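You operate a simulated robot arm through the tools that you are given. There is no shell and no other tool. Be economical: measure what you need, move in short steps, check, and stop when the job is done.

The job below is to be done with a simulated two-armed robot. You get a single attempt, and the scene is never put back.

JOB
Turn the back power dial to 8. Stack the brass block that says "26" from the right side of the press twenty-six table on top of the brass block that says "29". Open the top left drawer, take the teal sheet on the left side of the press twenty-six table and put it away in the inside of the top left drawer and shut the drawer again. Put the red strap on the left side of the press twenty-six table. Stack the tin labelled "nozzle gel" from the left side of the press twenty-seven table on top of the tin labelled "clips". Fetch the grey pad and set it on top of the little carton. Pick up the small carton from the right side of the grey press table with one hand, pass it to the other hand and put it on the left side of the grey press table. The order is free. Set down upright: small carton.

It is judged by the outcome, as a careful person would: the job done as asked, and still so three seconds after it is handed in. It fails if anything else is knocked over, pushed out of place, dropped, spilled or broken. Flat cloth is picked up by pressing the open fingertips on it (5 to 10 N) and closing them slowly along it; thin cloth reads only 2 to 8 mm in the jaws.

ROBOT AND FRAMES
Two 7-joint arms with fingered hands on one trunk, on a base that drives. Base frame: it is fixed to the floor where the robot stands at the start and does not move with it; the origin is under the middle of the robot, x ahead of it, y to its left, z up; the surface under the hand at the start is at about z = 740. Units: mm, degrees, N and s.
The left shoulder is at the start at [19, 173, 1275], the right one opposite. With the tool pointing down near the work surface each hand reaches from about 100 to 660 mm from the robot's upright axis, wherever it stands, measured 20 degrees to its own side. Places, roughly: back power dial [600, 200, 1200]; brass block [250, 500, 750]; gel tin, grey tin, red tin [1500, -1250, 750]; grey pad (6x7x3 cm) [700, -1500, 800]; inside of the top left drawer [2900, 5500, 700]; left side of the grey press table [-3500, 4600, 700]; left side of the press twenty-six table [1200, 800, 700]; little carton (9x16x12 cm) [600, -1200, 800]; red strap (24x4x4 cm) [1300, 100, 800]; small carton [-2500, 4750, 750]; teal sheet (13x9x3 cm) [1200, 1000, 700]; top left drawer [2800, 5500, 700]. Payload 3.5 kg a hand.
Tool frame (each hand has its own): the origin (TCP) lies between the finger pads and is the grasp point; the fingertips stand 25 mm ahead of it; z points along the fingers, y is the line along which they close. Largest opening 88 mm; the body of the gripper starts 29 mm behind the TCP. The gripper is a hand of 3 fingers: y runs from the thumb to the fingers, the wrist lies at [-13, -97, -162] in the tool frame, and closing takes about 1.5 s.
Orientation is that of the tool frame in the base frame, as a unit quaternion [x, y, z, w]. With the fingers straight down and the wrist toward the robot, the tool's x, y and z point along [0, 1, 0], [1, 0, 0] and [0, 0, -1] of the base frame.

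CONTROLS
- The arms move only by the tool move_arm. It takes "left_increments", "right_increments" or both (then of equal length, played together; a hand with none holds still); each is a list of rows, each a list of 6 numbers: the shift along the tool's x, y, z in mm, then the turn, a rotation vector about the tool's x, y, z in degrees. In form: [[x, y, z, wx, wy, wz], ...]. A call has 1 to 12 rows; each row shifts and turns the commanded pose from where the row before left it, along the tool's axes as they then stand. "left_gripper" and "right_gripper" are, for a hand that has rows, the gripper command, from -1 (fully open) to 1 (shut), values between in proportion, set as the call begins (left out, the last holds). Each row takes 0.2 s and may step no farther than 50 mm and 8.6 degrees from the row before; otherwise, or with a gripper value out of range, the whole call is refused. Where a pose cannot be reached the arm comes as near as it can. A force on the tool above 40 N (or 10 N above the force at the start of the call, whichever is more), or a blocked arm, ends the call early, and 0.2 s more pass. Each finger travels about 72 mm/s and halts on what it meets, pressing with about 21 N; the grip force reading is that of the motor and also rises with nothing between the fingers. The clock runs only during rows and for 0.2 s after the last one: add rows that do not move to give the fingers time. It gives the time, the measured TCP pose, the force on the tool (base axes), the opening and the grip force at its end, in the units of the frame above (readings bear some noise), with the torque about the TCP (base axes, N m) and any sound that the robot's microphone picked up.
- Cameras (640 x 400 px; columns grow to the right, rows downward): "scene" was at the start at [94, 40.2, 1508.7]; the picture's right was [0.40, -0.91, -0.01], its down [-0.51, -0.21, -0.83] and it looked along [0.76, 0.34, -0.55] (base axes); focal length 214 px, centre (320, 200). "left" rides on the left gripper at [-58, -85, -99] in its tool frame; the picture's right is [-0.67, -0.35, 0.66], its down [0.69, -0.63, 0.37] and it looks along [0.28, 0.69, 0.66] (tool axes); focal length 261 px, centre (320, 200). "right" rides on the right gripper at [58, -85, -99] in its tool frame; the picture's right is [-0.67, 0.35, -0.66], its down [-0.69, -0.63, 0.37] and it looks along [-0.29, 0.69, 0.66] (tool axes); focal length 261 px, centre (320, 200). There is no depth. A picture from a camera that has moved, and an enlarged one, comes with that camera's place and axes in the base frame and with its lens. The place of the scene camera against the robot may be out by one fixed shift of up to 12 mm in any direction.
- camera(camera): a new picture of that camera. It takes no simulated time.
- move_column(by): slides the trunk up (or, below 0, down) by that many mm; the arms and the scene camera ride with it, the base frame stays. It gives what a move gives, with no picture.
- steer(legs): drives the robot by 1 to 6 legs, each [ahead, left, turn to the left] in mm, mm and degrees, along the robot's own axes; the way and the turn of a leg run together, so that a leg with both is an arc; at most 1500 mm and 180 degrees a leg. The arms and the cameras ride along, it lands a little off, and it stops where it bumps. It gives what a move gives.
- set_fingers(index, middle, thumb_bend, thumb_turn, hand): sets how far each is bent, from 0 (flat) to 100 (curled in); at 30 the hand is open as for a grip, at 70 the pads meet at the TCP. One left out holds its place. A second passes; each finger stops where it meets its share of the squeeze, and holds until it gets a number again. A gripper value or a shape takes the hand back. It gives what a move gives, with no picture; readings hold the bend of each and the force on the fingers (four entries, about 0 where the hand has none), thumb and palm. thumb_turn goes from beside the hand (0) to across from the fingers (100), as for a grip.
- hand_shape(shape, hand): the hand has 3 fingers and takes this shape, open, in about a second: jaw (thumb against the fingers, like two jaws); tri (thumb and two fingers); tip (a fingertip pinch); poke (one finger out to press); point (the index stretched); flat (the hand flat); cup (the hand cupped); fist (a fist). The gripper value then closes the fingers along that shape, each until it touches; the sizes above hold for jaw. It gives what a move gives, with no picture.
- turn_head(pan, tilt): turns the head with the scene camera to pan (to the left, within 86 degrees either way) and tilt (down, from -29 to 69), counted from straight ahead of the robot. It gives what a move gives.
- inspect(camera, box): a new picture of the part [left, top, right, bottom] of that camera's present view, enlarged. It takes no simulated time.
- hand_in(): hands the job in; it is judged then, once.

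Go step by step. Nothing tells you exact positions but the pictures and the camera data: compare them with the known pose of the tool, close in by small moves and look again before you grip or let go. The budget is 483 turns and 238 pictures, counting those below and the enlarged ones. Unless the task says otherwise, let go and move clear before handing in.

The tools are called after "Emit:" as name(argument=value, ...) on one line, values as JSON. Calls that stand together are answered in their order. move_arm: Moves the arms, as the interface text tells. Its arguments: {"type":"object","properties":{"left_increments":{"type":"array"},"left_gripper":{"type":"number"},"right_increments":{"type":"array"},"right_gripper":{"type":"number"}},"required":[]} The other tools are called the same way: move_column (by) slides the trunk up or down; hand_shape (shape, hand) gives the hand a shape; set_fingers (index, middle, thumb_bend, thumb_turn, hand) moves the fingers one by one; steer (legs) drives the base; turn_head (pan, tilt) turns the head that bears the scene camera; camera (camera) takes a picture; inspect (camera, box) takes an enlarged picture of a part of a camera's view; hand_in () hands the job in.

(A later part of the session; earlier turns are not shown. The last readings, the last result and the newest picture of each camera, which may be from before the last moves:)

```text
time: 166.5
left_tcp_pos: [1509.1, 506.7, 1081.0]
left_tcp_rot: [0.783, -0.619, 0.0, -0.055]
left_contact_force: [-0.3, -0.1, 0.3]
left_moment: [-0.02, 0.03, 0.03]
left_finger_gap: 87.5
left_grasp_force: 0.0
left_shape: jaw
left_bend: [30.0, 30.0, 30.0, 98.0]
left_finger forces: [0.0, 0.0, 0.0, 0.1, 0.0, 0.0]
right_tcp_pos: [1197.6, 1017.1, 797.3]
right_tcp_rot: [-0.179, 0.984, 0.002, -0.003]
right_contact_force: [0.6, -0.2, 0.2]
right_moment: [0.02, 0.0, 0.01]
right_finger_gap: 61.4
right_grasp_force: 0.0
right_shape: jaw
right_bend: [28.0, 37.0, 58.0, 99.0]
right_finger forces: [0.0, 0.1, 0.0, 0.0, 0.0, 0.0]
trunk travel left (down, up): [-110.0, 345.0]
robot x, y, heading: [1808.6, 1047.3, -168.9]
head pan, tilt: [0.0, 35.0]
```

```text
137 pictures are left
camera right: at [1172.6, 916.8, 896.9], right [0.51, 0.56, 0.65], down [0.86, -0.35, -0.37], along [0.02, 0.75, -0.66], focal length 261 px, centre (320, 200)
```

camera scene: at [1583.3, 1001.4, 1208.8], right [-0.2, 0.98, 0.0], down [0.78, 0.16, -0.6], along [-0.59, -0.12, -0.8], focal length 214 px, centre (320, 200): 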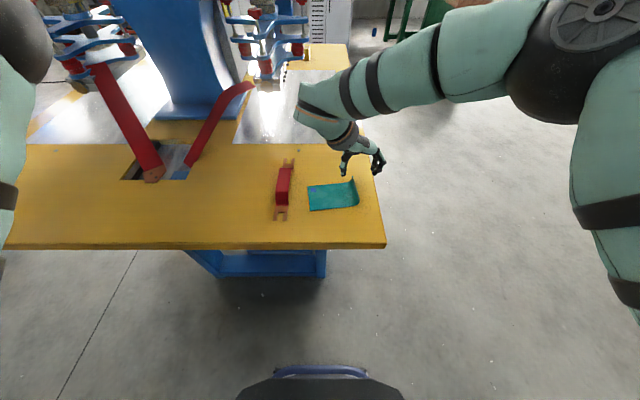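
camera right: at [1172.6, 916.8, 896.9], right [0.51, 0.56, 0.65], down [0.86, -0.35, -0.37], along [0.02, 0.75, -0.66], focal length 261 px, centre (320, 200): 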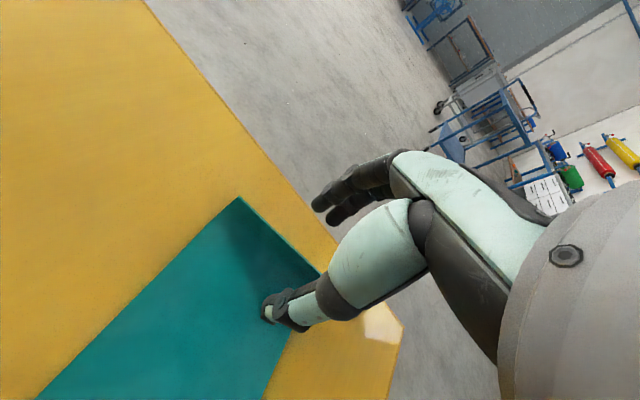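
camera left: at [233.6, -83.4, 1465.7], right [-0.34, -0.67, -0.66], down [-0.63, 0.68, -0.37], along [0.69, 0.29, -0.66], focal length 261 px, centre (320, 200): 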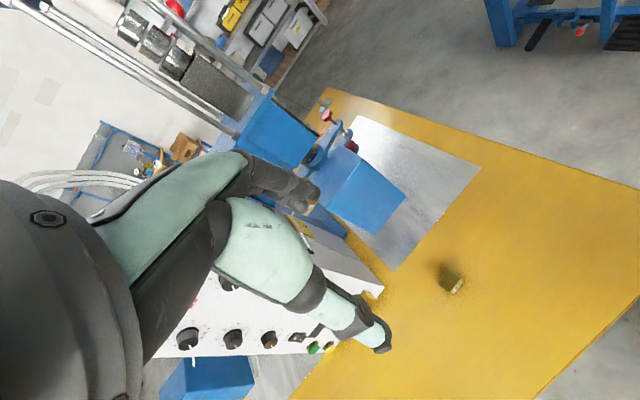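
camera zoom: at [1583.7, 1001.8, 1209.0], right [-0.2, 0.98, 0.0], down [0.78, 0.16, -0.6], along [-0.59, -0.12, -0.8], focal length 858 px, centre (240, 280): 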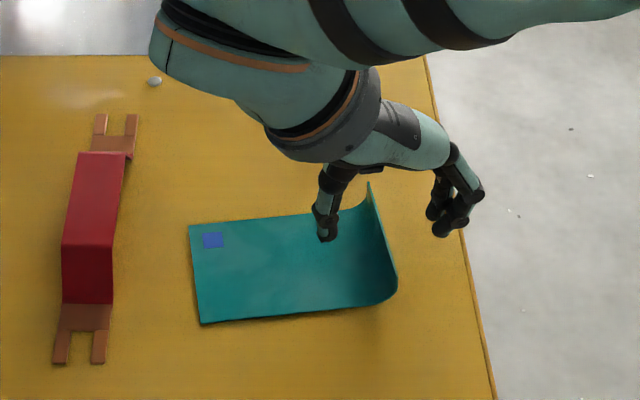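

Emit:
move_arm(right_increments=[[0, 0, 10, 0, 0, 0], [0, 0, 10, 0, 0, 0], [0, 0, 0, 0, 0, 0]])

Emit:
move_arm(right_increments=[[0, 0, 0, 0, 0, 0], [0, 0, 0, 0, 0, 0], [0, 0, 0, 0, 0, 0], [0, 0, 0, 0, 0, 0], [0, 0, 0, 0, 0, 0], [0, 0, 0, 0, 0, 0], [0, 0, 0, 0, 0, 0]], right_gripper=1)

Emit:
inspect(camera="scene", box=[280, 130, 400, 230])

```text
time: 167.3
left_tcp_pos: [1508.6, 505.9, 1079.7]
left_tcp_rot: [0.783, -0.62, 0.001, -0.055]
left_contact_force: [0.4, 0.2, -0.1]
left_moment: [-0.01, 0.02, -0.01]
left_finger_gap: 88.1
left_grasp_force: 0.1
left_shape: jaw
left_bend: [30.0, 30.0, 30.0, 98.0]
left_finger forces: [0.0, 0.0, 0.0, 0.0, 0.1, 0.0]
right_tcp_pos: [1198.3, 1017.2, 776.6]
right_tcp_rot: [-0.179, 0.984, 0.001, -0.002]
right_contact_force: [-0.1, 1.0, 0.5]
right_moment: [0.01, -0.03, 0.0]
right_finger_gap: 61.3
right_grasp_force: 0.2
right_shape: jaw
right_bend: [28.0, 37.0, 58.0, 99.0]
right_finger forces: [0.1, 0.1, 0.0, 0.0, 0.1, 0.0]
trunk travel left (down, up): [-110.0, 345.0]
robot x, y, heading: [1809.9, 1044.1, -168.7]
head pan, tilt: [0.0, 35.0]
```

```text
time: 168.9
left_tcp_pos: [1508.5, 506.8, 1079.6]
left_tcp_rot: [0.783, -0.62, 0.001, -0.054]
left_contact_force: [0.5, 0.5, -1.3]
left_moment: [0.02, 0.0, 0.0]
left_finger_gap: 88.2
left_grasp_force: 0.1
left_shape: jaw
left_bend: [30.0, 30.0, 30.0, 98.0]
left_finger forces: [0.1, 0.1, 0.0, 0.1, 0.0, 0.1]
right_tcp_pos: [1197.8, 1017.4, 776.9]
right_tcp_rot: [-0.179, 0.984, 0.002, -0.002]
right_contact_force: [-0.2, 0.3, 0.5]
right_moment: [-0.02, -0.01, -0.03]
right_finger_gap: 0.1
right_grasp_force: 21.3
right_shape: jaw
right_bend: [70.0, 70.0, 69.0, 100.0]
right_finger forces: [12.2, 6.7, 0.0, 0.0, 18.8, 0.0]
trunk travel left (down, up): [-110.0, 345.0]
robot x, y, heading: [1806.2, 1044.7, -168.9]
head pan, tilt: [0.0, 35.0]
```

```text
4.00 times, centred on (340, 180) of scene
camera zoom: at [1583.3, 1001.7, 1208.8], right [-0.2, 0.98, 0.0], down [0.78, 0.16, -0.6], along [-0.59, -0.12, -0.8], focal length 858 px, centre (240, 280)
```

zoom: 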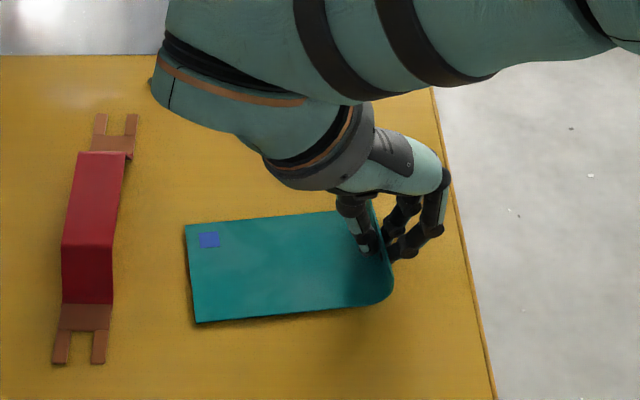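

Emit:
move_arm(right_increments=[[0, 0, -10, 0, 0, 0], [0, 0, -20, 0, 0, 0], [0, 0, -20, 0, 0, 0]])

Emit:
inspect(camera="scene", box=[280, 130, 400, 230])

```text
time: 169.7
left_tcp_pos: [1509.5, 506.8, 1080.3]
left_tcp_rot: [0.783, -0.62, 0.001, -0.054]
left_contact_force: [0.1, 0.1, -0.2]
left_moment: [0.0, 0.02, -0.01]
left_finger_gap: 88.1
left_grasp_force: 0.0
left_shape: jaw
left_bend: [30.0, 30.0, 30.0, 98.0]
left_finger forces: [0.1, 0.0, 0.0, 0.0, 0.1, 0.1]
right_tcp_pos: [1197.1, 1015.4, 825.8]
right_tcp_rot: [-0.179, 0.984, 0.002, -0.001]
right_contact_force: [0.1, 0.4, -0.5]
right_moment: [0.04, 0.01, 0.0]
right_finger_gap: 0.2
right_grasp_force: 21.0
right_shape: jaw
right_bend: [70.0, 70.0, 69.0, 100.0]
right_finger forces: [12.3, 6.6, 0.0, 0.0, 19.0, 0.0]
trunk travel left (down, up): [-110.0, 345.0]
robot x, y, heading: [1804.5, 1043.9, -168.7]
head pan, tilt: [0.0, 35.0]
```

```text
4.00 times, centred on (340, 180) of scene
camera zoom: at [1583.7, 1001.7, 1208.9], right [-0.2, 0.98, 0.0], down [0.78, 0.16, -0.6], along [-0.59, -0.12, -0.8], focal length 858 px, centre (240, 280)
```

zoom: 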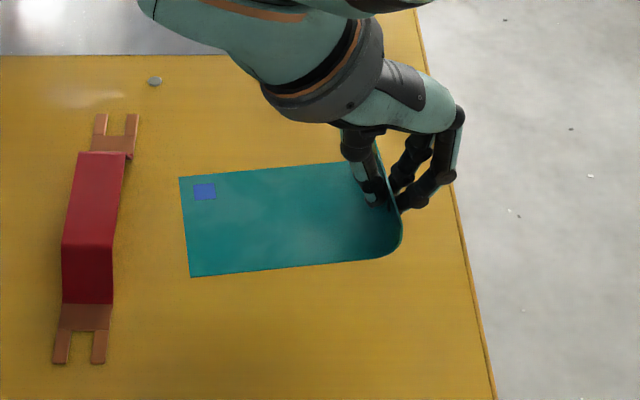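

Emit:
move_arm(right_increments=[[0, 0, -40, 0, 0, 0], [0, 0, -40, 0, 0, 0], [-40, 0, 0, 0, 0, 0], [-40, 0, 0, 0, 0, 0], [-40, 0, 0, 0, 0, 0]])

Emit:
move_column(by=240)

Emit:
steer(legs=[[-300, 0, 0], [0, 0, -110]])

Emit:
turn_head(pan=0, tilt=15)

Emit:
camera(camera="scene")

```text
time: 170.9
left_tcp_pos: [1510.2, 506.5, 1081.5]
left_tcp_rot: [0.783, -0.62, 0.001, -0.055]
left_contact_force: [-0.5, -0.2, -0.3]
left_moment: [-0.02, 0.04, 0.02]
left_finger_gap: 87.7
left_grasp_force: 0.1
left_shape: jaw
left_bend: [30.0, 30.0, 30.0, 98.0]
left_finger forces: [0.1, 0.1, 0.2, 0.0, 0.0, 0.1]
right_tcp_pos: [1312.5, 1055.3, 909.0]
right_tcp_rot: [-0.179, 0.984, 0.001, -0.002]
right_contact_force: [0.2, -0.1, -1.2]
right_moment: [0.02, 0.01, -0.01]
right_finger_gap: 0.1
right_grasp_force: 21.0
right_shape: jaw
right_bend: [70.0, 70.0, 69.0, 100.0]
right_finger forces: [12.4, 6.6, 0.0, 0.1, 19.2, 0.1]
trunk travel left (down, up): [-110.0, 345.0]
robot x, y, heading: [1810.8, 1045.9, -168.6]
head pan, tilt: [0.0, 35.0]
```

```text
time: 173.4
left_tcp_pos: [1508.6, 507.5, 1320.6]
left_tcp_rot: [0.783, -0.619, 0.001, -0.055]
left_contact_force: [0.0, 0.2, 0.3]
left_moment: [-0.02, -0.02, 0.0]
left_finger_gap: 88.0
left_grasp_force: 0.1
left_shape: jaw
left_bend: [30.0, 30.0, 30.0, 98.0]
left_finger forces: [0.1, 0.1, 0.1, 0.0, 0.0, 0.0]
right_tcp_pos: [1308.2, 1057.2, 1146.5]
right_tcp_rot: [-0.179, 0.984, 0.001, -0.001]
right_contact_force: [0.7, -1.0, 0.3]
right_moment: [0.0, -0.01, -0.01]
right_finger_gap: 0.0
right_grasp_force: 21.4
right_shape: jaw
right_bend: [70.0, 70.0, 69.0, 100.0]
right_finger forces: [12.5, 6.7, 0.0, 0.0, 19.2, 0.1]
trunk travel left (down, up): [-350.0, 105.0]
robot x, y, heading: [1806.7, 1044.3, -168.9]
head pan, tilt: [0.0, 35.0]
```

```text
time: 180.0
left_tcp_pos: [1694.3, 1558.6, 1320.1]
left_tcp_rot: [0.044, 0.998, -0.045, 0.031]
left_contact_force: [0.3, 0.6, 0.5]
left_moment: [0.03, 0.02, 0.01]
left_finger_gap: 87.8
left_grasp_force: 0.1
left_shape: jaw
left_bend: [30.0, 30.0, 30.0, 98.0]
left_finger forces: [0.0, 0.1, 0.0, 0.2, 0.0, 0.0]
right_tcp_pos: [2279.9, 1573.4, 1147.5]
right_tcp_rot: [0.693, 0.721, 0.002, 0.001]
right_contact_force: [-0.3, -0.5, -1.6]
right_moment: [0.04, -0.01, -0.01]
right_finger_gap: 0.2
right_grasp_force: 20.7
right_shape: jaw
right_bend: [70.0, 70.0, 69.0, 100.0]
right_finger forces: [12.2, 6.8, 0.0, 0.0, 19.0, 0.0]
trunk travel left (down, up): [-350.0, 105.0]
robot x, y, heading: [2109.3, 1099.4, 83.0]
head pan, tilt: [0.0, 35.0]
```

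```text
time: 180.8
left_tcp_pos: [1694.2, 1557.3, 1320.8]
left_tcp_rot: [0.044, 0.998, -0.045, 0.031]
left_contact_force: [0.1, 0.1, 0.1]
left_moment: [-0.01, -0.03, 0.01]
left_finger_gap: 87.7
left_grasp_force: 0.1
left_shape: jaw
left_bend: [30.0, 30.0, 30.0, 98.0]
left_finger forces: [0.0, 0.1, 0.0, 0.0, 0.0, 0.1]
right_tcp_pos: [2280.8, 1574.3, 1146.8]
right_tcp_rot: [0.693, 0.721, 0.002, 0.001]
right_contact_force: [-0.3, -0.1, -1.2]
right_moment: [0.0, -0.01, -0.03]
right_finger_gap: 0.0
right_grasp_force: 20.6
right_shape: jaw
right_bend: [70.0, 70.0, 69.0, 100.0]
right_finger forces: [12.4, 6.7, 0.0, 0.0, 19.0, 0.0]
trunk travel left (down, up): [-350.0, 105.0]
robot x, y, heading: [2108.5, 1100.6, 83.2]
head pan, tilt: [0.0, 15.0]
```

```text
134 pictures are left
camera scene: at [2127.8, 1207.6, 1535.4], right [0.99, -0.12, 0.0], down [-0.04, -0.29, -0.96], along [0.12, 0.95, -0.29], focal length 214 px, centre (320, 200)
```

scene: 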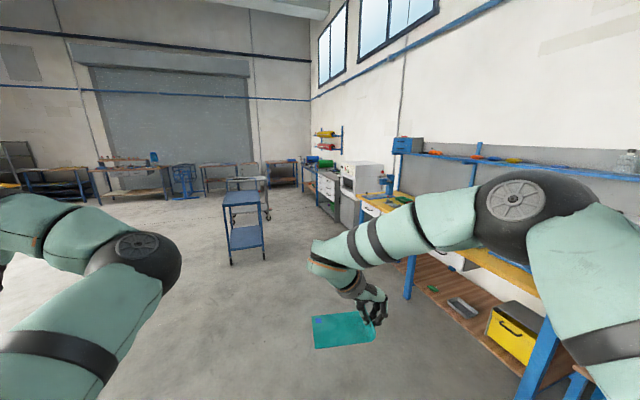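

Emit:
inspect(camera="scene", box=[300, 125, 400, 225])

```text
4.00 times, centred on (350, 175) of scene
camera zoom: at [2127.8, 1207.6, 1535.4], right [0.99, -0.12, 0.0], down [-0.04, -0.29, -0.96], along [0.12, 0.95, -0.29], focal length 858 px, centre (200, 300)
```

zoom: 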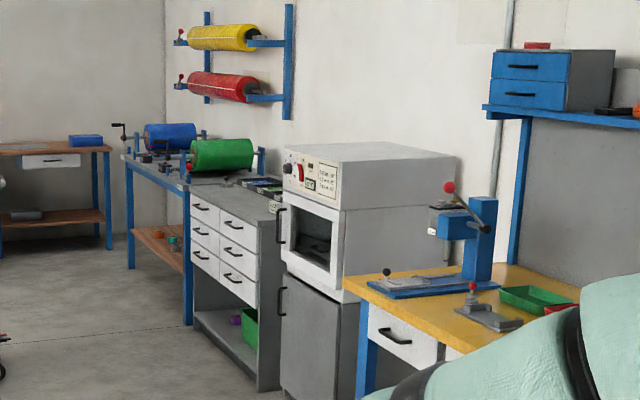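

Emit:
steer(legs=[[1447, 197, 0], [1447, 197, 0], [1446, 197, 0], [-100, 0, 0], [0, 0, -83]])

Emit:
turn_head(pan=0, tilt=35)

Emit:
camera(camera="scene")

```text
time: 206.3
left_tcp_pos: [2410.5, 5888.4, 1321.9]
left_tcp_rot: [0.7, 0.712, -0.054, -0.005]
left_contact_force: [-0.3, -1.0, -0.1]
left_moment: [-0.01, 0.02, -0.01]
left_finger_gap: 87.9
left_grasp_force: 0.1
left_shape: jaw
left_bend: [30.0, 30.0, 30.0, 98.0]
left_finger forces: [0.0, 0.0, 0.0, 0.0, 0.0, 0.1]
right_tcp_pos: [2487.6, 5306.9, 1147.2]
right_tcp_rot: [0.997, 0.072, 0.001, 0.001]
right_contact_force: [0.1, -0.5, -0.3]
right_moment: [0.0, 0.0, 0.04]
right_finger_gap: 0.2
right_grasp_force: 20.8
right_shape: jaw
right_bend: [70.0, 70.0, 69.0, 100.0]
right_finger forces: [12.3, 6.6, 0.0, 0.0, 18.9, 0.0]
trunk travel left (down, up): [-350.0, 105.0]
robot x, y, heading: [2005.1, 5428.0, -0.9]
head pan, tilt: [0.0, 15.0]
```

```text
time: 207.2
left_tcp_pos: [2411.1, 5888.9, 1320.4]
left_tcp_rot: [0.699, 0.713, -0.054, -0.007]
left_contact_force: [0.6, -0.1, -0.8]
left_moment: [-0.01, -0.03, -0.01]
left_finger_gap: 87.7
left_grasp_force: 0.0
left_shape: jaw
left_bend: [30.0, 30.0, 30.0, 98.0]
left_finger forces: [0.0, 0.1, 0.1, 0.0, 0.2, 0.1]
right_tcp_pos: [2488.1, 5306.9, 1145.1]
right_tcp_rot: [0.997, 0.072, 0.001, 0.002]
right_contact_force: [-0.2, -0.1, 0.2]
right_moment: [0.0, 0.02, 0.04]
right_finger_gap: 0.2
right_grasp_force: 20.9
right_shape: jaw
right_bend: [70.0, 70.0, 69.0, 100.0]
right_finger forces: [12.3, 6.6, 0.1, 0.0, 19.0, 0.0]
trunk travel left (down, up): [-350.0, 105.0]
robot x, y, heading: [1999.3, 5425.1, -1.1]
head pan, tilt: [0.0, 35.0]
```

```text
132 pictures are left
camera scene: at [2102.7, 5429.2, 1503.8], right [-0.02, -1.0, 0.0], down [-0.6, 0.01, -0.8], along [0.8, -0.01, -0.6], focal length 214 px, centre (320, 200)
```

scene: 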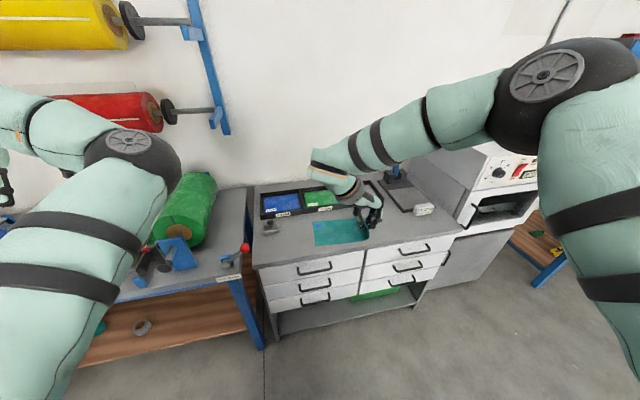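

Emit:
inspect(camera="scene", box=[240, 170, 470, 320])

Emit:
inspect(camera="scene", box=[290, 250, 340, 285])

```text
2.67 times, centred on (355, 245) of scene
camera zoom: at [2102.7, 5429.2, 1503.8], right [-0.02, -1.0, 0.0], down [-0.6, 0.01, -0.8], along [0.8, -0.01, -0.6], focal length 572 px, centre (227, 80)
```

zoom: 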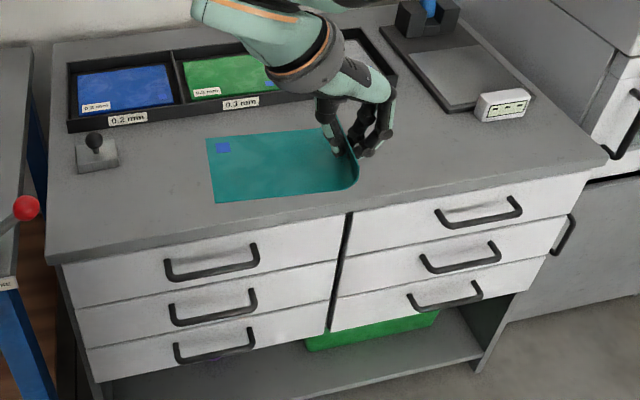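

```text
11.43 times, centred on (315, 268) of scene
camera zoom: at [2102.7, 5429.2, 1503.8], right [-0.02, -1.0, 0.0], down [-0.6, 0.01, -0.8], along [0.8, -0.01, -0.6], focal length 2451 px, centre (377, -571)
```

zoom: 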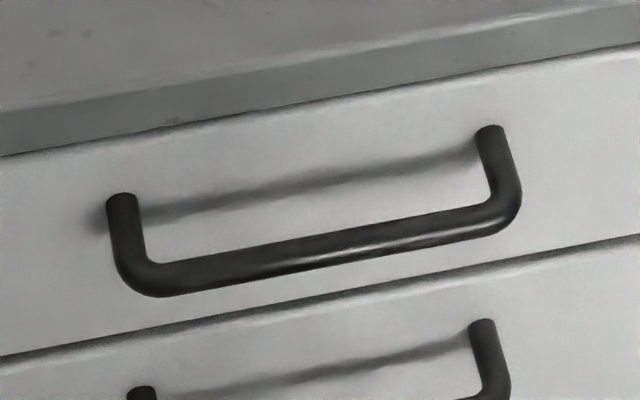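

Emit:
move_arm(left_increments=[[0, 0, 0, -8, 0, 0], [0, 0, 0, -8, 0, 0], [0, 0, 0, -8, 0, 0], [0, 0, 0, -8, 0, 0], [0, 0, 0, -8, 0, 0], [0, 0, 0, -8, 0, 0], [0, 0, 0, -8, 0, 0]])

Emit:
steer(legs=[[-60, 0, 10.6]])

Emit:
camera(camera="scene")

```text
time: 208.8
left_tcp_pos: [2409.9, 5888.9, 1320.2]
left_tcp_rot: [0.621, 0.654, 0.287, 0.323]
left_contact_force: [0.2, 0.7, 0.0]
left_moment: [-0.02, 0.01, 0.0]
left_finger_gap: 87.8
left_grasp_force: 0.1
left_shape: jaw
left_bend: [30.0, 30.0, 30.0, 98.0]
left_finger forces: [0.0, 0.0, 0.0, 0.1, 0.0, 0.1]
right_tcp_pos: [2488.0, 5307.4, 1147.6]
right_tcp_rot: [0.997, 0.072, 0.002, 0.001]
right_contact_force: [0.6, 0.5, -0.5]
right_moment: [0.0, 0.03, 0.05]
right_finger_gap: 0.0
right_grasp_force: 20.7
right_shape: jaw
right_bend: [70.0, 70.0, 69.0, 100.0]
right_finger forces: [12.2, 6.6, 0.0, 0.0, 18.9, 0.1]
trunk travel left (down, up): [-350.0, 105.0]
robot x, y, heading: [2004.3, 5430.6, -1.3]
head pan, tilt: [0.0, 35.0]
```

```text
time: 209.9
left_tcp_pos: [2265.2, 5951.2, 1318.9]
left_tcp_rot: [0.561, 0.707, 0.313, 0.295]
left_contact_force: [0.1, -0.2, -0.3]
left_moment: [0.0, 0.0, 0.0]
left_finger_gap: 87.9
left_grasp_force: 0.0
left_shape: jaw
left_bend: [30.0, 30.0, 30.0, 98.0]
left_finger forces: [0.0, 0.0, 0.0, 0.0, 0.0, 0.0]
right_tcp_pos: [2445.6, 5390.6, 1145.1]
right_tcp_rot: [0.987, 0.161, 0.001, 0.002]
right_contact_force: [0.2, -0.2, -0.1]
right_moment: [0.01, 0.02, 0.01]
right_finger_gap: 0.0
right_grasp_force: 21.1
right_shape: jaw
right_bend: [70.0, 70.0, 69.0, 100.0]
right_finger forces: [12.5, 6.6, 0.0, 0.1, 19.0, 0.0]
trunk travel left (down, up): [-350.0, 105.0]
robot x, y, heading: [1942.8, 5422.1, 9.4]
head pan, tilt: [0.0, 35.0]
```

```text
129 pictures are left
camera scene: at [2045.5, 5442.2, 1503.3], right [0.16, -0.99, 0.0], down [-0.59, -0.1, -0.8], along [0.79, 0.13, -0.6], focal length 214 px, centre (320, 200)
```

scene: 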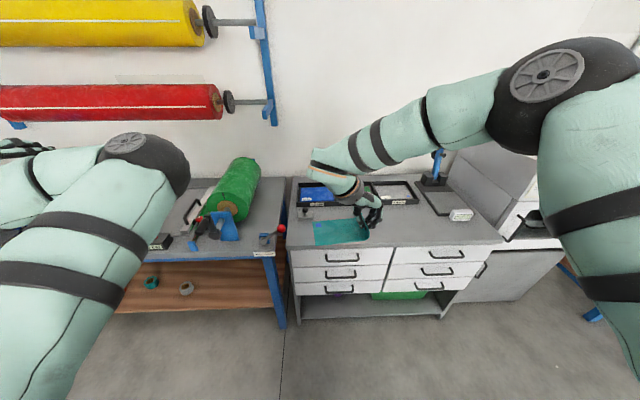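

Emit:
steer(legs=[[0, -330, 0]])

Emit:
move_column(by=-240)

Emit:
turn_head(pan=20, tilt=25)

Emit:
camera(camera="scene")

Emit:
camera(camera="left")

```text
time: 212.1
left_tcp_pos: [2314.6, 5626.4, 1320.6]
left_tcp_rot: [0.56, 0.708, 0.314, 0.296]
left_contact_force: [-0.2, -0.1, -1.2]
left_moment: [-0.01, -0.01, 0.01]
left_finger_gap: 88.0
left_grasp_force: 0.1
left_shape: jaw
left_bend: [30.0, 30.0, 30.0, 98.0]
left_finger forces: [0.0, 0.1, 0.1, 0.0, 0.0, 0.0]
right_tcp_pos: [2494.1, 5068.5, 1146.4]
right_tcp_rot: [0.987, 0.162, 0.001, 0.003]
right_contact_force: [-0.3, 0.0, -0.6]
right_moment: [0.02, -0.02, 0.01]
right_finger_gap: 0.0
right_grasp_force: 21.4
right_shape: jaw
right_bend: [70.0, 70.0, 69.0, 100.0]
right_finger forces: [12.2, 6.6, 0.0, 0.0, 19.1, 0.0]
trunk travel left (down, up): [-350.0, 105.0]
robot x, y, heading: [1994.7, 5095.5, 9.0]
head pan, tilt: [0.0, 35.0]
```

```text
time: 214.6
left_tcp_pos: [2313.3, 5625.3, 1080.6]
left_tcp_rot: [0.559, 0.707, 0.316, 0.296]
left_contact_force: [0.6, 0.1, 0.3]
left_moment: [0.01, -0.02, 0.01]
left_finger_gap: 87.7
left_grasp_force: 0.0
left_shape: jaw
left_bend: [30.0, 30.0, 30.0, 98.0]
left_finger forces: [0.0, 0.1, 0.0, 0.0, 0.0, 0.1]
right_tcp_pos: [2494.0, 5066.6, 907.4]
right_tcp_rot: [0.987, 0.162, 0.002, 0.002]
right_contact_force: [0.4, 0.1, -0.5]
right_moment: [0.0, 0.01, -0.04]
right_finger_gap: 0.0
right_grasp_force: 20.9
right_shape: jaw
right_bend: [70.0, 70.0, 69.0, 100.0]
right_finger forces: [12.3, 6.7, 0.0, 0.1, 19.0, 0.1]
trunk travel left (down, up): [-110.0, 345.0]
robot x, y, heading: [1993.2, 5094.7, 9.1]
head pan, tilt: [0.0, 35.0]
```

```text
time: 215.4
left_tcp_pos: [2314.3, 5625.2, 1079.4]
left_tcp_rot: [0.559, 0.707, 0.315, 0.296]
left_contact_force: [-0.5, -0.2, -1.0]
left_moment: [-0.03, 0.0, -0.01]
left_finger_gap: 88.0
left_grasp_force: 0.1
left_shape: jaw
left_bend: [30.0, 30.0, 30.0, 98.0]
left_finger forces: [0.1, 0.0, 0.0, 0.0, 0.1, 0.1]
right_tcp_pos: [2494.2, 5067.2, 907.8]
right_tcp_rot: [0.987, 0.161, 0.001, 0.002]
right_contact_force: [-0.6, 0.5, 0.6]
right_moment: [-0.05, -0.01, 0.0]
right_finger_gap: 0.0
right_grasp_force: 20.8
right_shape: jaw
right_bend: [70.0, 70.0, 69.0, 100.0]
right_finger forces: [12.3, 6.6, 0.1, 0.1, 19.1, 0.0]
trunk travel left (down, up): [-110.0, 345.0]
robot x, y, heading: [1996.3, 5100.9, 9.3]
head pan, tilt: [20.0, 25.0]
```

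```text
128 pictures are left
camera scene: at [2232.2, 5171.4, 1224.2], right [0.47, -0.87, -0.1], down [-0.62, -0.25, -0.74], along [0.62, 0.42, -0.66], focal length 214 px, centre (320, 200)
```

scene: 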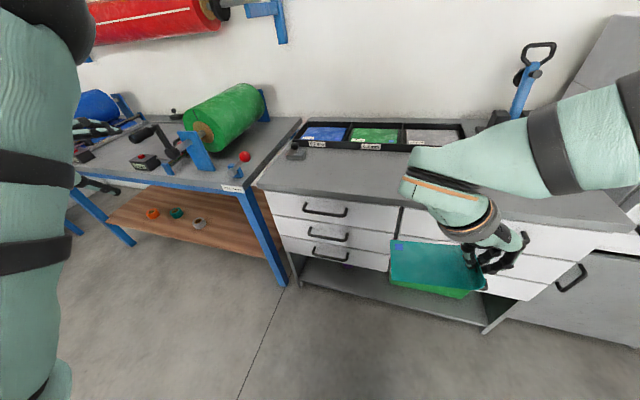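

```text
127 pictures are left
camera left: at [2198.8, 5540.9, 1080.1], right [0.43, -0.64, -0.64], down [-0.24, 0.6, -0.76], along [0.87, 0.48, 0.11], focal length 261 px, centre (320, 200)
```

left: 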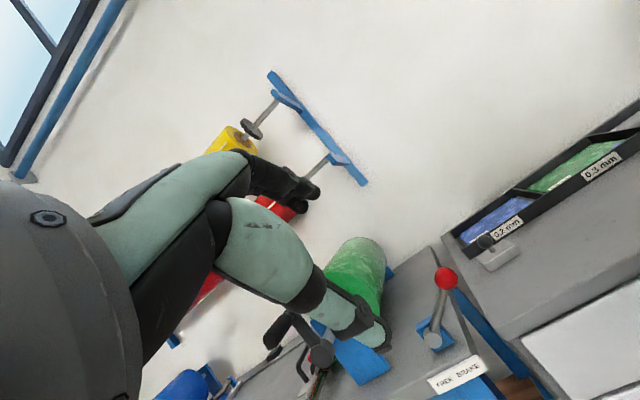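

Emit:
move_arm(left_increments=[[0, 0, 0, 0, 0, 4.9], [-22, -11, 36, 0, 0, 0], [-22, -11, 36, 0, 0, 0], [-22, -11, 36, 0, 0, 0], [-22, -11, 36, 0, 0, 0], [-22, -11, 36, 0, 0, 0], [-22, -11, 36, 0, 0, 0]])

Emit:
camera(camera="left")

Emit:
camera(camera="scene")

```text
time: 217.0
left_tcp_pos: [2455.8, 5515.4, 888.2]
left_tcp_rot: [0.581, 0.691, 0.324, 0.282]
left_contact_force: [0.3, 0.0, -0.8]
left_moment: [-0.04, 0.0, 0.0]
left_finger_gap: 88.0
left_grasp_force: 0.1
left_shape: jaw
left_bend: [30.0, 30.0, 30.0, 98.0]
left_finger forces: [0.0, 0.0, 0.0, 0.0, 0.0, 0.0]
right_tcp_pos: [2496.6, 5068.1, 906.4]
right_tcp_rot: [0.987, 0.162, 0.001, 0.002]
right_contact_force: [0.8, 0.2, 0.3]
right_moment: [0.02, -0.05, -0.01]
right_finger_gap: 0.2
right_grasp_force: 21.2
right_shape: jaw
right_bend: [70.0, 70.0, 69.0, 100.0]
right_finger forces: [12.3, 6.6, 0.0, 0.1, 19.0, 0.1]
trunk travel left (down, up): [-110.0, 345.0]
robot x, y, heading: [1993.8, 5099.7, 9.3]
head pan, tilt: [20.0, 25.0]
```

```text
126 pictures are left
camera left: at [2336.8, 5435.9, 884.3], right [0.4, -0.62, -0.68], down [-0.22, 0.65, -0.73], along [0.89, 0.44, 0.12], focal length 261 px, centre (320, 200)
```

left: 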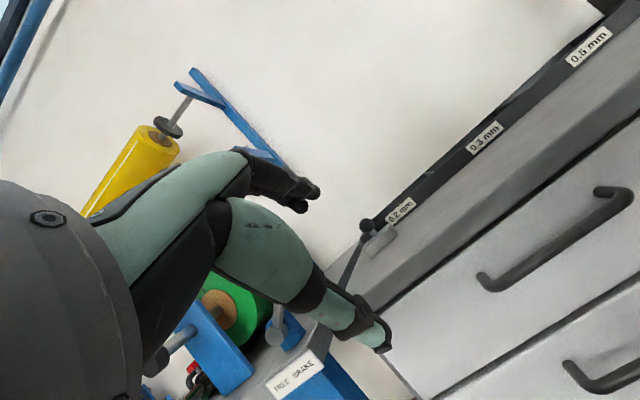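

```text
125 pictures are left
camera scene: at [2233.1, 5171.1, 1224.0], right [0.47, -0.87, -0.11], down [-0.62, -0.25, -0.74], along [0.62, 0.42, -0.66], focal length 214 px, centre (320, 200)
```

scene: 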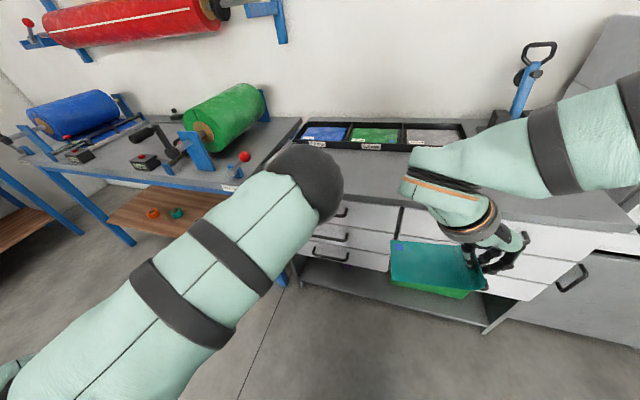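

Emit:
move_arm(left_increments=[[-26, -4.3, 35, 0, 0, 0], [-26, -4.3, 35, 0, 0, 0], [-26, -4.3, 35, 0, 0, 0], [-26, -4.3, 35, 0, 0, 0], [0, 0, 0, 0, 0, 0]])

Emit:
camera(camera="left")

Emit:
camera(camera="scene")

```text
time: 217.5
left_tcp_pos: [2476.8, 5550.1, 865.2]
left_tcp_rot: [0.506, 0.737, 0.352, 0.278]
left_contact_force: [0.0, 0.5, 0.4]
left_moment: [0.0, 0.01, 0.01]
left_finger_gap: 87.7
left_grasp_force: 0.0
left_shape: jaw
left_bend: [30.0, 30.0, 30.0, 98.0]
left_finger forces: [0.0, 0.0, 0.1, 0.0, 0.0, 0.1]
right_tcp_pos: [2494.2, 5067.3, 907.0]
right_tcp_rot: [0.987, 0.161, 0.001, 0.002]
right_contact_force: [0.5, 0.5, -0.2]
right_moment: [-0.01, 0.02, -0.02]
right_finger_gap: 0.0
right_grasp_force: 21.3
right_shape: jaw
right_bend: [70.0, 70.0, 69.0, 100.0]
right_finger forces: [12.3, 6.7, 0.0, 0.0, 18.9, 0.0]
trunk travel left (down, up): [-110.0, 345.0]
robot x, y, heading: [1997.5, 5098.4, 9.7]
head pan, tilt: [20.0, 25.0]
stopped in row 2 (left hand): the arm was blocked; the commanded pose is now the measured one
```

```text
124 pictures are left
camera left: at [2373.8, 5449.8, 859.3], right [0.53, -0.56, -0.63], down [-0.29, 0.58, -0.76], along [0.79, 0.59, 0.15], focal length 261 px, centre (320, 200)
```

left: 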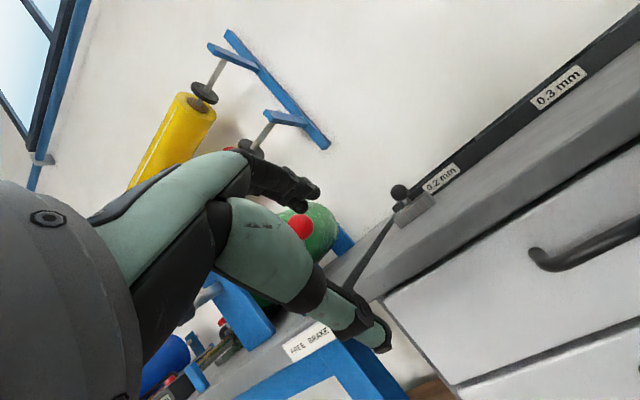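

```text
123 pictures are left
camera scene: at [2232.7, 5171.6, 1224.1], right [0.47, -0.87, -0.1], down [-0.62, -0.25, -0.74], along [0.62, 0.42, -0.66], focal length 214 px, centre (320, 200)
```

scene: 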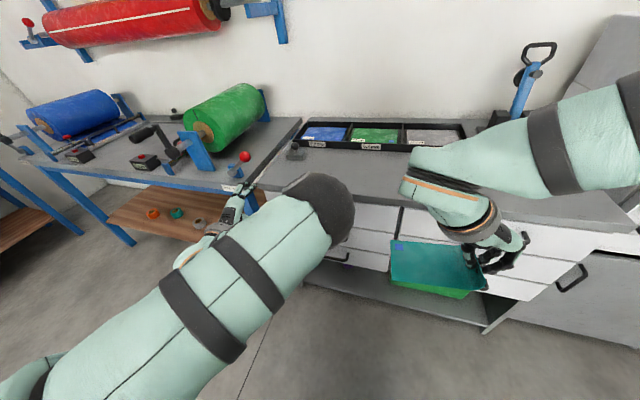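

Emit:
move_arm(left_increments=[[40, 0, 0, 0, 0, 0], [0, 0, -20, 0.2, -4, 3], [0, 0, -10, 0.2, -4, 3], [0, 0, 0, 0, 0, 0]])

Emit:
steer(legs=[[0, -220, 0]])

Emit:
camera(camera="left")

```text
time: 218.5
left_tcp_pos: [2440.3, 5579.2, 884.2]
left_tcp_rot: [0.569, 0.688, 0.328, 0.31]
left_contact_force: [-0.3, -0.3, 0.4]
left_moment: [0.03, 0.02, -0.02]
left_finger_gap: 87.7
left_grasp_force: 0.1
left_shape: jaw
left_bend: [30.0, 30.0, 30.0, 98.0]
left_finger forces: [0.1, 0.0, 0.0, 0.0, 0.0, 0.0]
right_tcp_pos: [2494.5, 5066.2, 906.9]
right_tcp_rot: [0.987, 0.162, 0.0, 0.001]
right_contact_force: [0.8, 0.3, -0.1]
right_moment: [0.01, 0.01, -0.05]
right_finger_gap: 0.0
right_grasp_force: 20.9
right_shape: jaw
right_bend: [70.0, 70.0, 69.0, 100.0]
right_finger forces: [12.3, 6.6, 0.0, 0.0, 19.1, 0.0]
trunk travel left (down, up): [-110.0, 345.0]
robot x, y, heading: [1994.9, 5096.7, 9.3]
head pan, tilt: [20.0, 25.0]
```

```text
time: 220.2
left_tcp_pos: [2476.5, 5358.2, 883.4]
left_tcp_rot: [0.57, 0.687, 0.328, 0.311]
left_contact_force: [0.0, 0.0, 0.7]
left_moment: [-0.01, 0.0, -0.01]
left_finger_gap: 87.9
left_grasp_force: 0.2
left_shape: jaw
left_bend: [30.0, 30.0, 30.0, 98.0]
left_finger forces: [0.0, 0.0, 0.0, 0.1, 0.0, 0.0]
right_tcp_pos: [2531.0, 4843.0, 906.0]
right_tcp_rot: [0.987, 0.16, 0.001, 0.001]
right_contact_force: [-0.2, -0.1, 1.0]
right_moment: [-0.02, -0.03, -0.02]
right_finger_gap: 0.0
right_grasp_force: 20.7
right_shape: jaw
right_bend: [70.0, 70.0, 69.0, 100.0]
right_finger forces: [12.2, 6.8, 0.1, 0.1, 19.1, 0.1]
trunk travel left (down, up): [-110.0, 345.0]
robot x, y, heading: [2034.7, 4875.4, 9.0]
head pan, tilt: [20.0, 25.0]
```

```text
122 pictures are left
camera left: at [2359.2, 5278.1, 877.0], right [0.43, -0.65, -0.63], down [-0.18, 0.63, -0.76], along [0.89, 0.44, 0.15], focal length 261 px, centre (320, 200)
```

left: 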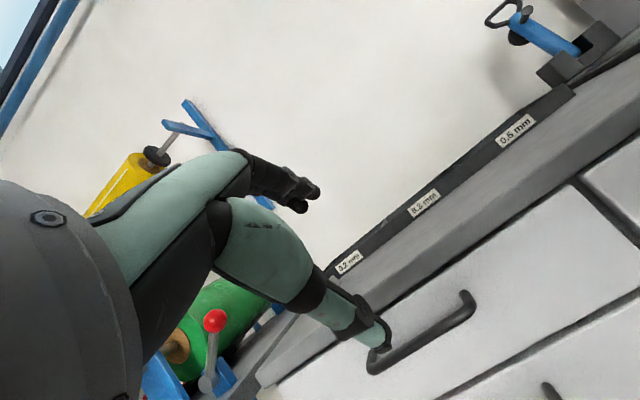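

Emit:
move_arm(left_increments=[[14.4, -4, 37, 0, 0, 0], [14.4, -4, 37, 0, 0, 0], [14.4, -4, 37, 0, 0, 0], [14.4, -4, 37, 0, 0, 0], [0, 0, 0, 0, 0, 0]])

Emit:
camera(camera="left")

Emit:
camera(camera="scene")

```text
time: 221.4
left_tcp_pos: [2579.3, 5424.5, 777.0]
left_tcp_rot: [0.57, 0.687, 0.328, 0.31]
left_contact_force: [-0.7, 0.5, 0.5]
left_moment: [0.01, 0.04, -0.02]
left_finger_gap: 87.8
left_grasp_force: 0.0
left_shape: jaw
left_bend: [30.0, 30.0, 30.0, 98.0]
left_finger forces: [0.0, 0.0, 0.1, 0.0, 0.0, 0.0]
right_tcp_pos: [2530.5, 4843.9, 906.9]
right_tcp_rot: [0.987, 0.159, 0.002, 0.002]
right_contact_force: [1.5, 0.4, 0.5]
right_moment: [0.01, 0.02, 0.02]
right_finger_gap: 0.1
right_grasp_force: 21.2
right_shape: jaw
right_bend: [70.0, 70.0, 69.0, 100.0]
right_finger forces: [12.3, 6.7, 0.0, 0.0, 19.0, 0.0]
trunk travel left (down, up): [-110.0, 345.0]
robot x, y, heading: [2031.0, 4871.5, 9.1]
head pan, tilt: [20.0, 25.0]
```

```text
121 pictures are left
camera left: at [2460.9, 5346.6, 770.4], right [0.43, -0.65, -0.63], down [-0.18, 0.63, -0.76], along [0.89, 0.44, 0.15], focal length 261 px, centre (320, 200)
```

left: 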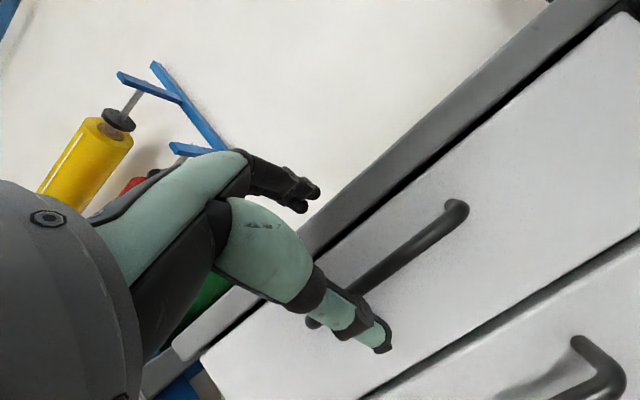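

```text
120 pictures are left
camera scene: at [2267.9, 4949.6, 1224.4], right [0.47, -0.88, -0.11], down [-0.62, -0.25, -0.74], along [0.62, 0.41, -0.66], focal length 214 px, centre (320, 200)
```

scene: 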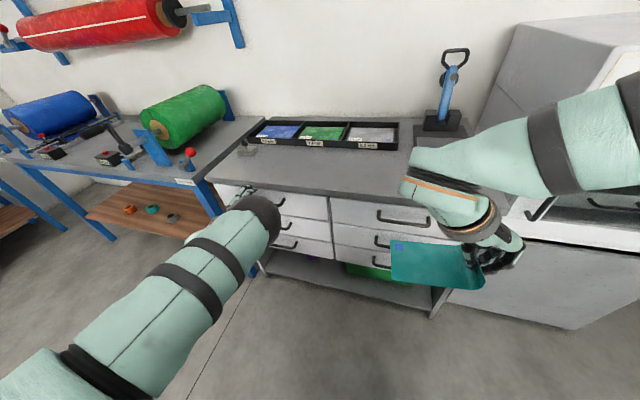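

Emit:
move_arm(left_increments=[[-1, 1, 25, 0, 0, 0], [-1, 1, 25, 0, 0, 0], [-1, 0, 20, 0, 0, 0], [0, 0, 0, 0, 0, 0]])

Emit:
camera(camera="left")

```text
time: 222.1
left_tcp_pos: [2614.0, 5433.4, 747.5]
left_tcp_rot: [0.567, 0.69, 0.328, 0.309]
left_contact_force: [-22.2, -6.2, 5.3]
left_moment: [0.22, -0.97, -0.09]
left_finger_gap: 86.3
left_grasp_force: 0.0
left_shape: jaw
left_bend: [30.0, 31.0, 30.0, 98.0]
left_finger forces: [19.5, 3.5, 0.0, 0.1, 0.0, 0.0]
right_tcp_pos: [2527.9, 4842.8, 907.2]
right_tcp_rot: [0.987, 0.16, 0.002, 0.003]
right_contact_force: [0.5, 0.9, -1.0]
right_moment: [-0.01, 0.01, -0.02]
right_finger_gap: 0.1
right_grasp_force: 21.4
right_shape: jaw
right_bend: [70.0, 70.0, 69.0, 100.0]
right_finger forces: [12.3, 6.6, 0.0, 0.0, 19.0, 0.0]
trunk travel left (down, up): [-110.0, 345.0]
robot x, y, heading: [2033.4, 4879.8, 9.3]
head pan, tilt: [20.0, 25.0]
stopped in row 3 (left hand): the force on the tool passed its limit at 53 N (the readings are from after the stop); the commanded pose is now the measured one
```

```text
119 pictures are left
camera left: at [2497.2, 5352.9, 740.2], right [0.43, -0.64, -0.63], down [-0.19, 0.62, -0.76], along [0.88, 0.45, 0.15], focal length 261 px, centre (320, 200)
```

left: 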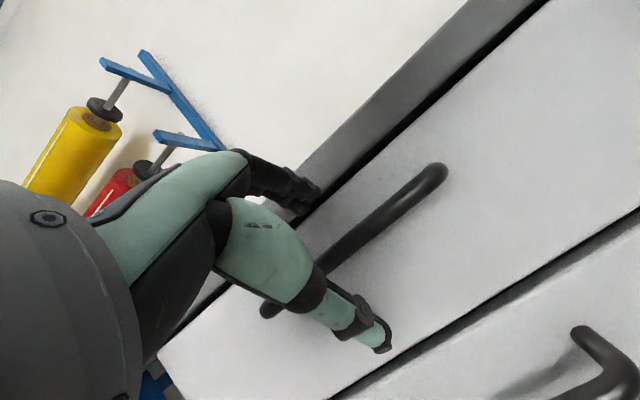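

Emit:
move_arm(left_increments=[[0, 0, -15, 0, 0, 0], [0, 0, 0, 0, 0, 0], [0, 0, 0, 0, 0, 0], [0, 0, 0, 0, 0, 0]], left_gripper=0.0)

Emit:
camera(camera="left")

```text
time: 223.1
left_tcp_pos: [2604.6, 5431.1, 754.8]
left_tcp_rot: [0.567, 0.69, 0.327, 0.308]
left_contact_force: [0.3, -0.1, -0.4]
left_moment: [0.0, 0.01, 0.01]
left_finger_gap: 44.6
left_grasp_force: 0.1
left_shape: jaw
left_bend: [74.0, 44.0, 69.0, 100.0]
left_finger forces: [0.0, 0.0, 0.0, 0.0, 0.1, 0.0]
right_tcp_pos: [2531.2, 4844.7, 906.3]
right_tcp_rot: [0.987, 0.16, 0.001, 0.001]
right_contact_force: [0.2, -0.5, -1.2]
right_moment: [-0.04, 0.0, 0.0]
right_finger_gap: 0.0
right_grasp_force: 20.9
right_shape: jaw
right_bend: [70.0, 70.0, 69.0, 100.0]
right_finger forces: [12.3, 6.7, 0.0, 0.0, 19.0, 0.1]
trunk travel left (down, up): [-110.0, 345.0]
robot x, y, heading: [2032.8, 4879.3, 9.1]
head pan, tilt: [20.0, 25.0]
```

```text
118 pictures are left
camera left: at [2486.9, 5351.7, 749.1], right [0.43, -0.64, -0.63], down [-0.19, 0.62, -0.76], along [0.88, 0.45, 0.15], focal length 261 px, centre (320, 200)
```

left: 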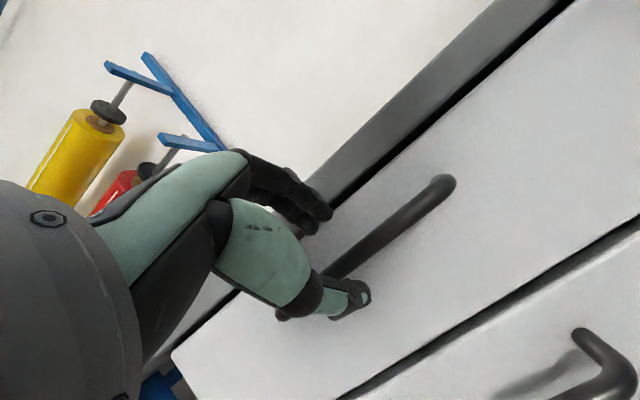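

Emit:
move_arm(left_increments=[[0, 2, 14, 0, 0, 0], [0, 2, 14, 0, 0, 0], [0, 0, 10, 0, 0, 0], [0, 0, 0, 0, 0, 0]])

Emit:
camera(camera="left")

```text
time: 224.1
left_tcp_pos: [2634.1, 5436.8, 738.7]
left_tcp_rot: [0.566, 0.689, 0.331, 0.31]
left_contact_force: [-31.9, -6.5, 10.9]
left_moment: [0.23, -0.82, 0.15]
left_finger_gap: 40.8
left_grasp_force: 0.0
left_shape: jaw
left_bend: [75.0, 48.0, 69.0, 100.0]
left_finger forces: [10.4, 21.9, 0.0, 0.0, 0.1, 0.1]
right_tcp_pos: [2526.0, 4843.9, 909.4]
right_tcp_rot: [0.987, 0.161, 0.004, 0.001]
right_contact_force: [0.3, -0.1, -0.4]
right_moment: [0.01, 0.02, 0.02]
right_finger_gap: 0.1
right_grasp_force: 20.4
right_shape: jaw
right_bend: [70.0, 70.0, 69.0, 100.0]
right_finger forces: [12.3, 6.7, 0.1, 0.0, 19.0, 0.0]
trunk travel left (down, up): [-110.0, 345.0]
robot x, y, heading: [2032.9, 4875.6, 9.2]
head pan, tilt: [20.0, 25.0]
```

```text
117 pictures are left
camera left: at [2515.3, 5356.3, 731.8], right [0.44, -0.64, -0.63], down [-0.18, 0.62, -0.76], along [0.88, 0.45, 0.15], focal length 261 px, centre (320, 200)
```

left: 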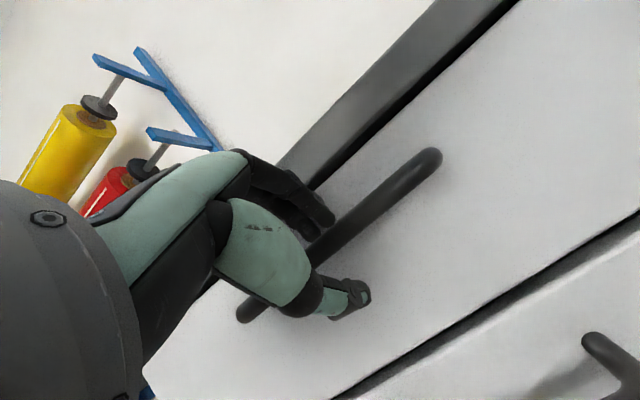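

Emit:
move_arm(left_increments=[[0, 0, -4, 0, 0, 0], [0, 0, 0, 0, 0, 0], [0, 0, 0, 0, 0, 0], [0, 0, 0, 0, 0, 0], [0, 0, 0, 0, 0, 0]], left_gripper=0.9)

Emit:
camera(camera="left")

```text
time: 225.3
left_tcp_pos: [2635.2, 5435.6, 736.6]
left_tcp_rot: [0.568, 0.689, 0.327, 0.309]
left_contact_force: [-0.5, 0.1, -2.2]
left_moment: [-0.03, -0.01, -0.01]
left_finger_gap: 4.8
left_grasp_force: 0.1
left_shape: jaw
left_bend: [71.0, 67.0, 71.0, 100.0]
left_finger forces: [0.0, 0.1, 0.1, 0.1, 2.0, 0.0]
right_tcp_pos: [2530.4, 4845.2, 905.4]
right_tcp_rot: [0.987, 0.16, 0.001, 0.001]
right_contact_force: [-0.6, 0.2, 0.2]
right_moment: [-0.03, -0.04, -0.02]
right_finger_gap: 0.0
right_grasp_force: 20.9
right_shape: jaw
right_bend: [70.0, 70.0, 69.0, 100.0]
right_finger forces: [12.3, 6.7, 0.0, 0.0, 18.9, 0.1]
trunk travel left (down, up): [-110.0, 345.0]
robot x, y, heading: [2028.3, 4881.7, 9.4]
head pan, tilt: [20.0, 25.0]
```

```text
116 pictures are left
camera left: at [2517.0, 5355.9, 730.7], right [0.43, -0.64, -0.63], down [-0.19, 0.62, -0.76], along [0.88, 0.45, 0.15], focal length 261 px, centre (320, 200)
```

left: 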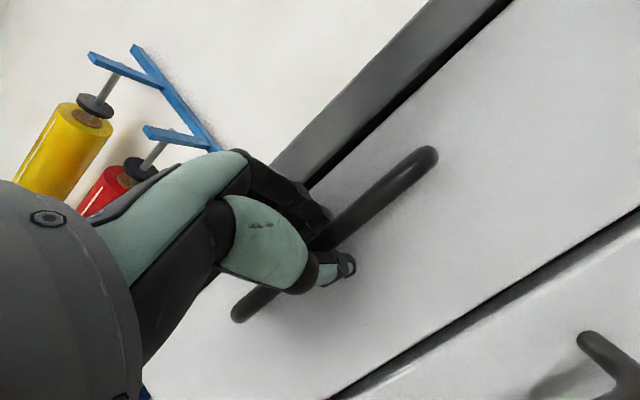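

Emit:
inspect(camera="left", box=[220, 150, 420, 310])

```text
2.50 times, centred on (320, 230) of left
camera zoom: at [2517.0, 5355.9, 730.7], right [0.43, -0.64, -0.63], down [-0.19, 0.62, -0.76], along [0.88, 0.45, 0.15], focal length 652 px, centre (320, 125)
```

zoom: 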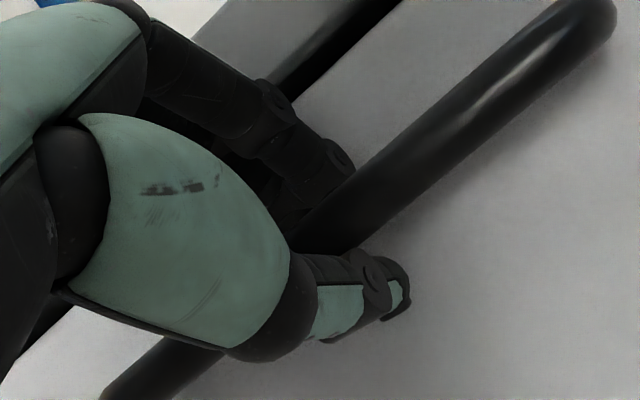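

Emit:
move_arm(left_increments=[[0, -6, -8, 0, 0, 0], [0, -6, -8, 0, 0, 0], [0, 0, 0, 0, 0, 0]], left_gripper=1)

Emit:
inspect(camera="left", box=[220, 150, 420, 310])

```text
time: 226.1
left_tcp_pos: [2615.6, 5432.6, 736.2]
left_tcp_rot: [0.567, 0.69, 0.327, 0.308]
left_contact_force: [0.1, -1.5, -4.6]
left_moment: [-0.04, -0.03, 0.04]
left_finger_gap: 0.0
left_grasp_force: 21.0
left_shape: jaw
left_bend: [70.0, 70.0, 75.0, 100.0]
left_finger forces: [7.3, 0.1, 0.0, 0.0, 20.5, 0.0]
right_tcp_pos: [2530.1, 4845.9, 906.0]
right_tcp_rot: [0.987, 0.161, 0.002, 0.001]
right_contact_force: [0.0, 0.1, -0.6]
right_moment: [-0.04, -0.01, 0.02]
right_finger_gap: 0.0
right_grasp_force: 21.1
right_shape: jaw
right_bend: [70.0, 70.0, 69.0, 100.0]
right_finger forces: [12.4, 6.7, 0.0, 0.0, 19.0, 0.1]
trunk travel left (down, up): [-110.0, 345.0]
robot x, y, heading: [2033.0, 4877.2, 9.1]
head pan, tilt: [20.0, 25.0]
```

```text
2.50 times, centred on (320, 230) of left
camera zoom: at [2496.6, 5352.3, 730.2], right [0.43, -0.64, -0.63], down [-0.19, 0.62, -0.76], along [0.88, 0.45, 0.15], focal length 652 px, centre (320, 125)
```

zoom: 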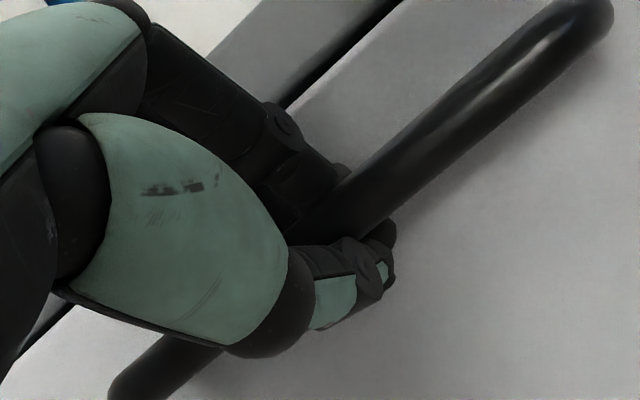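

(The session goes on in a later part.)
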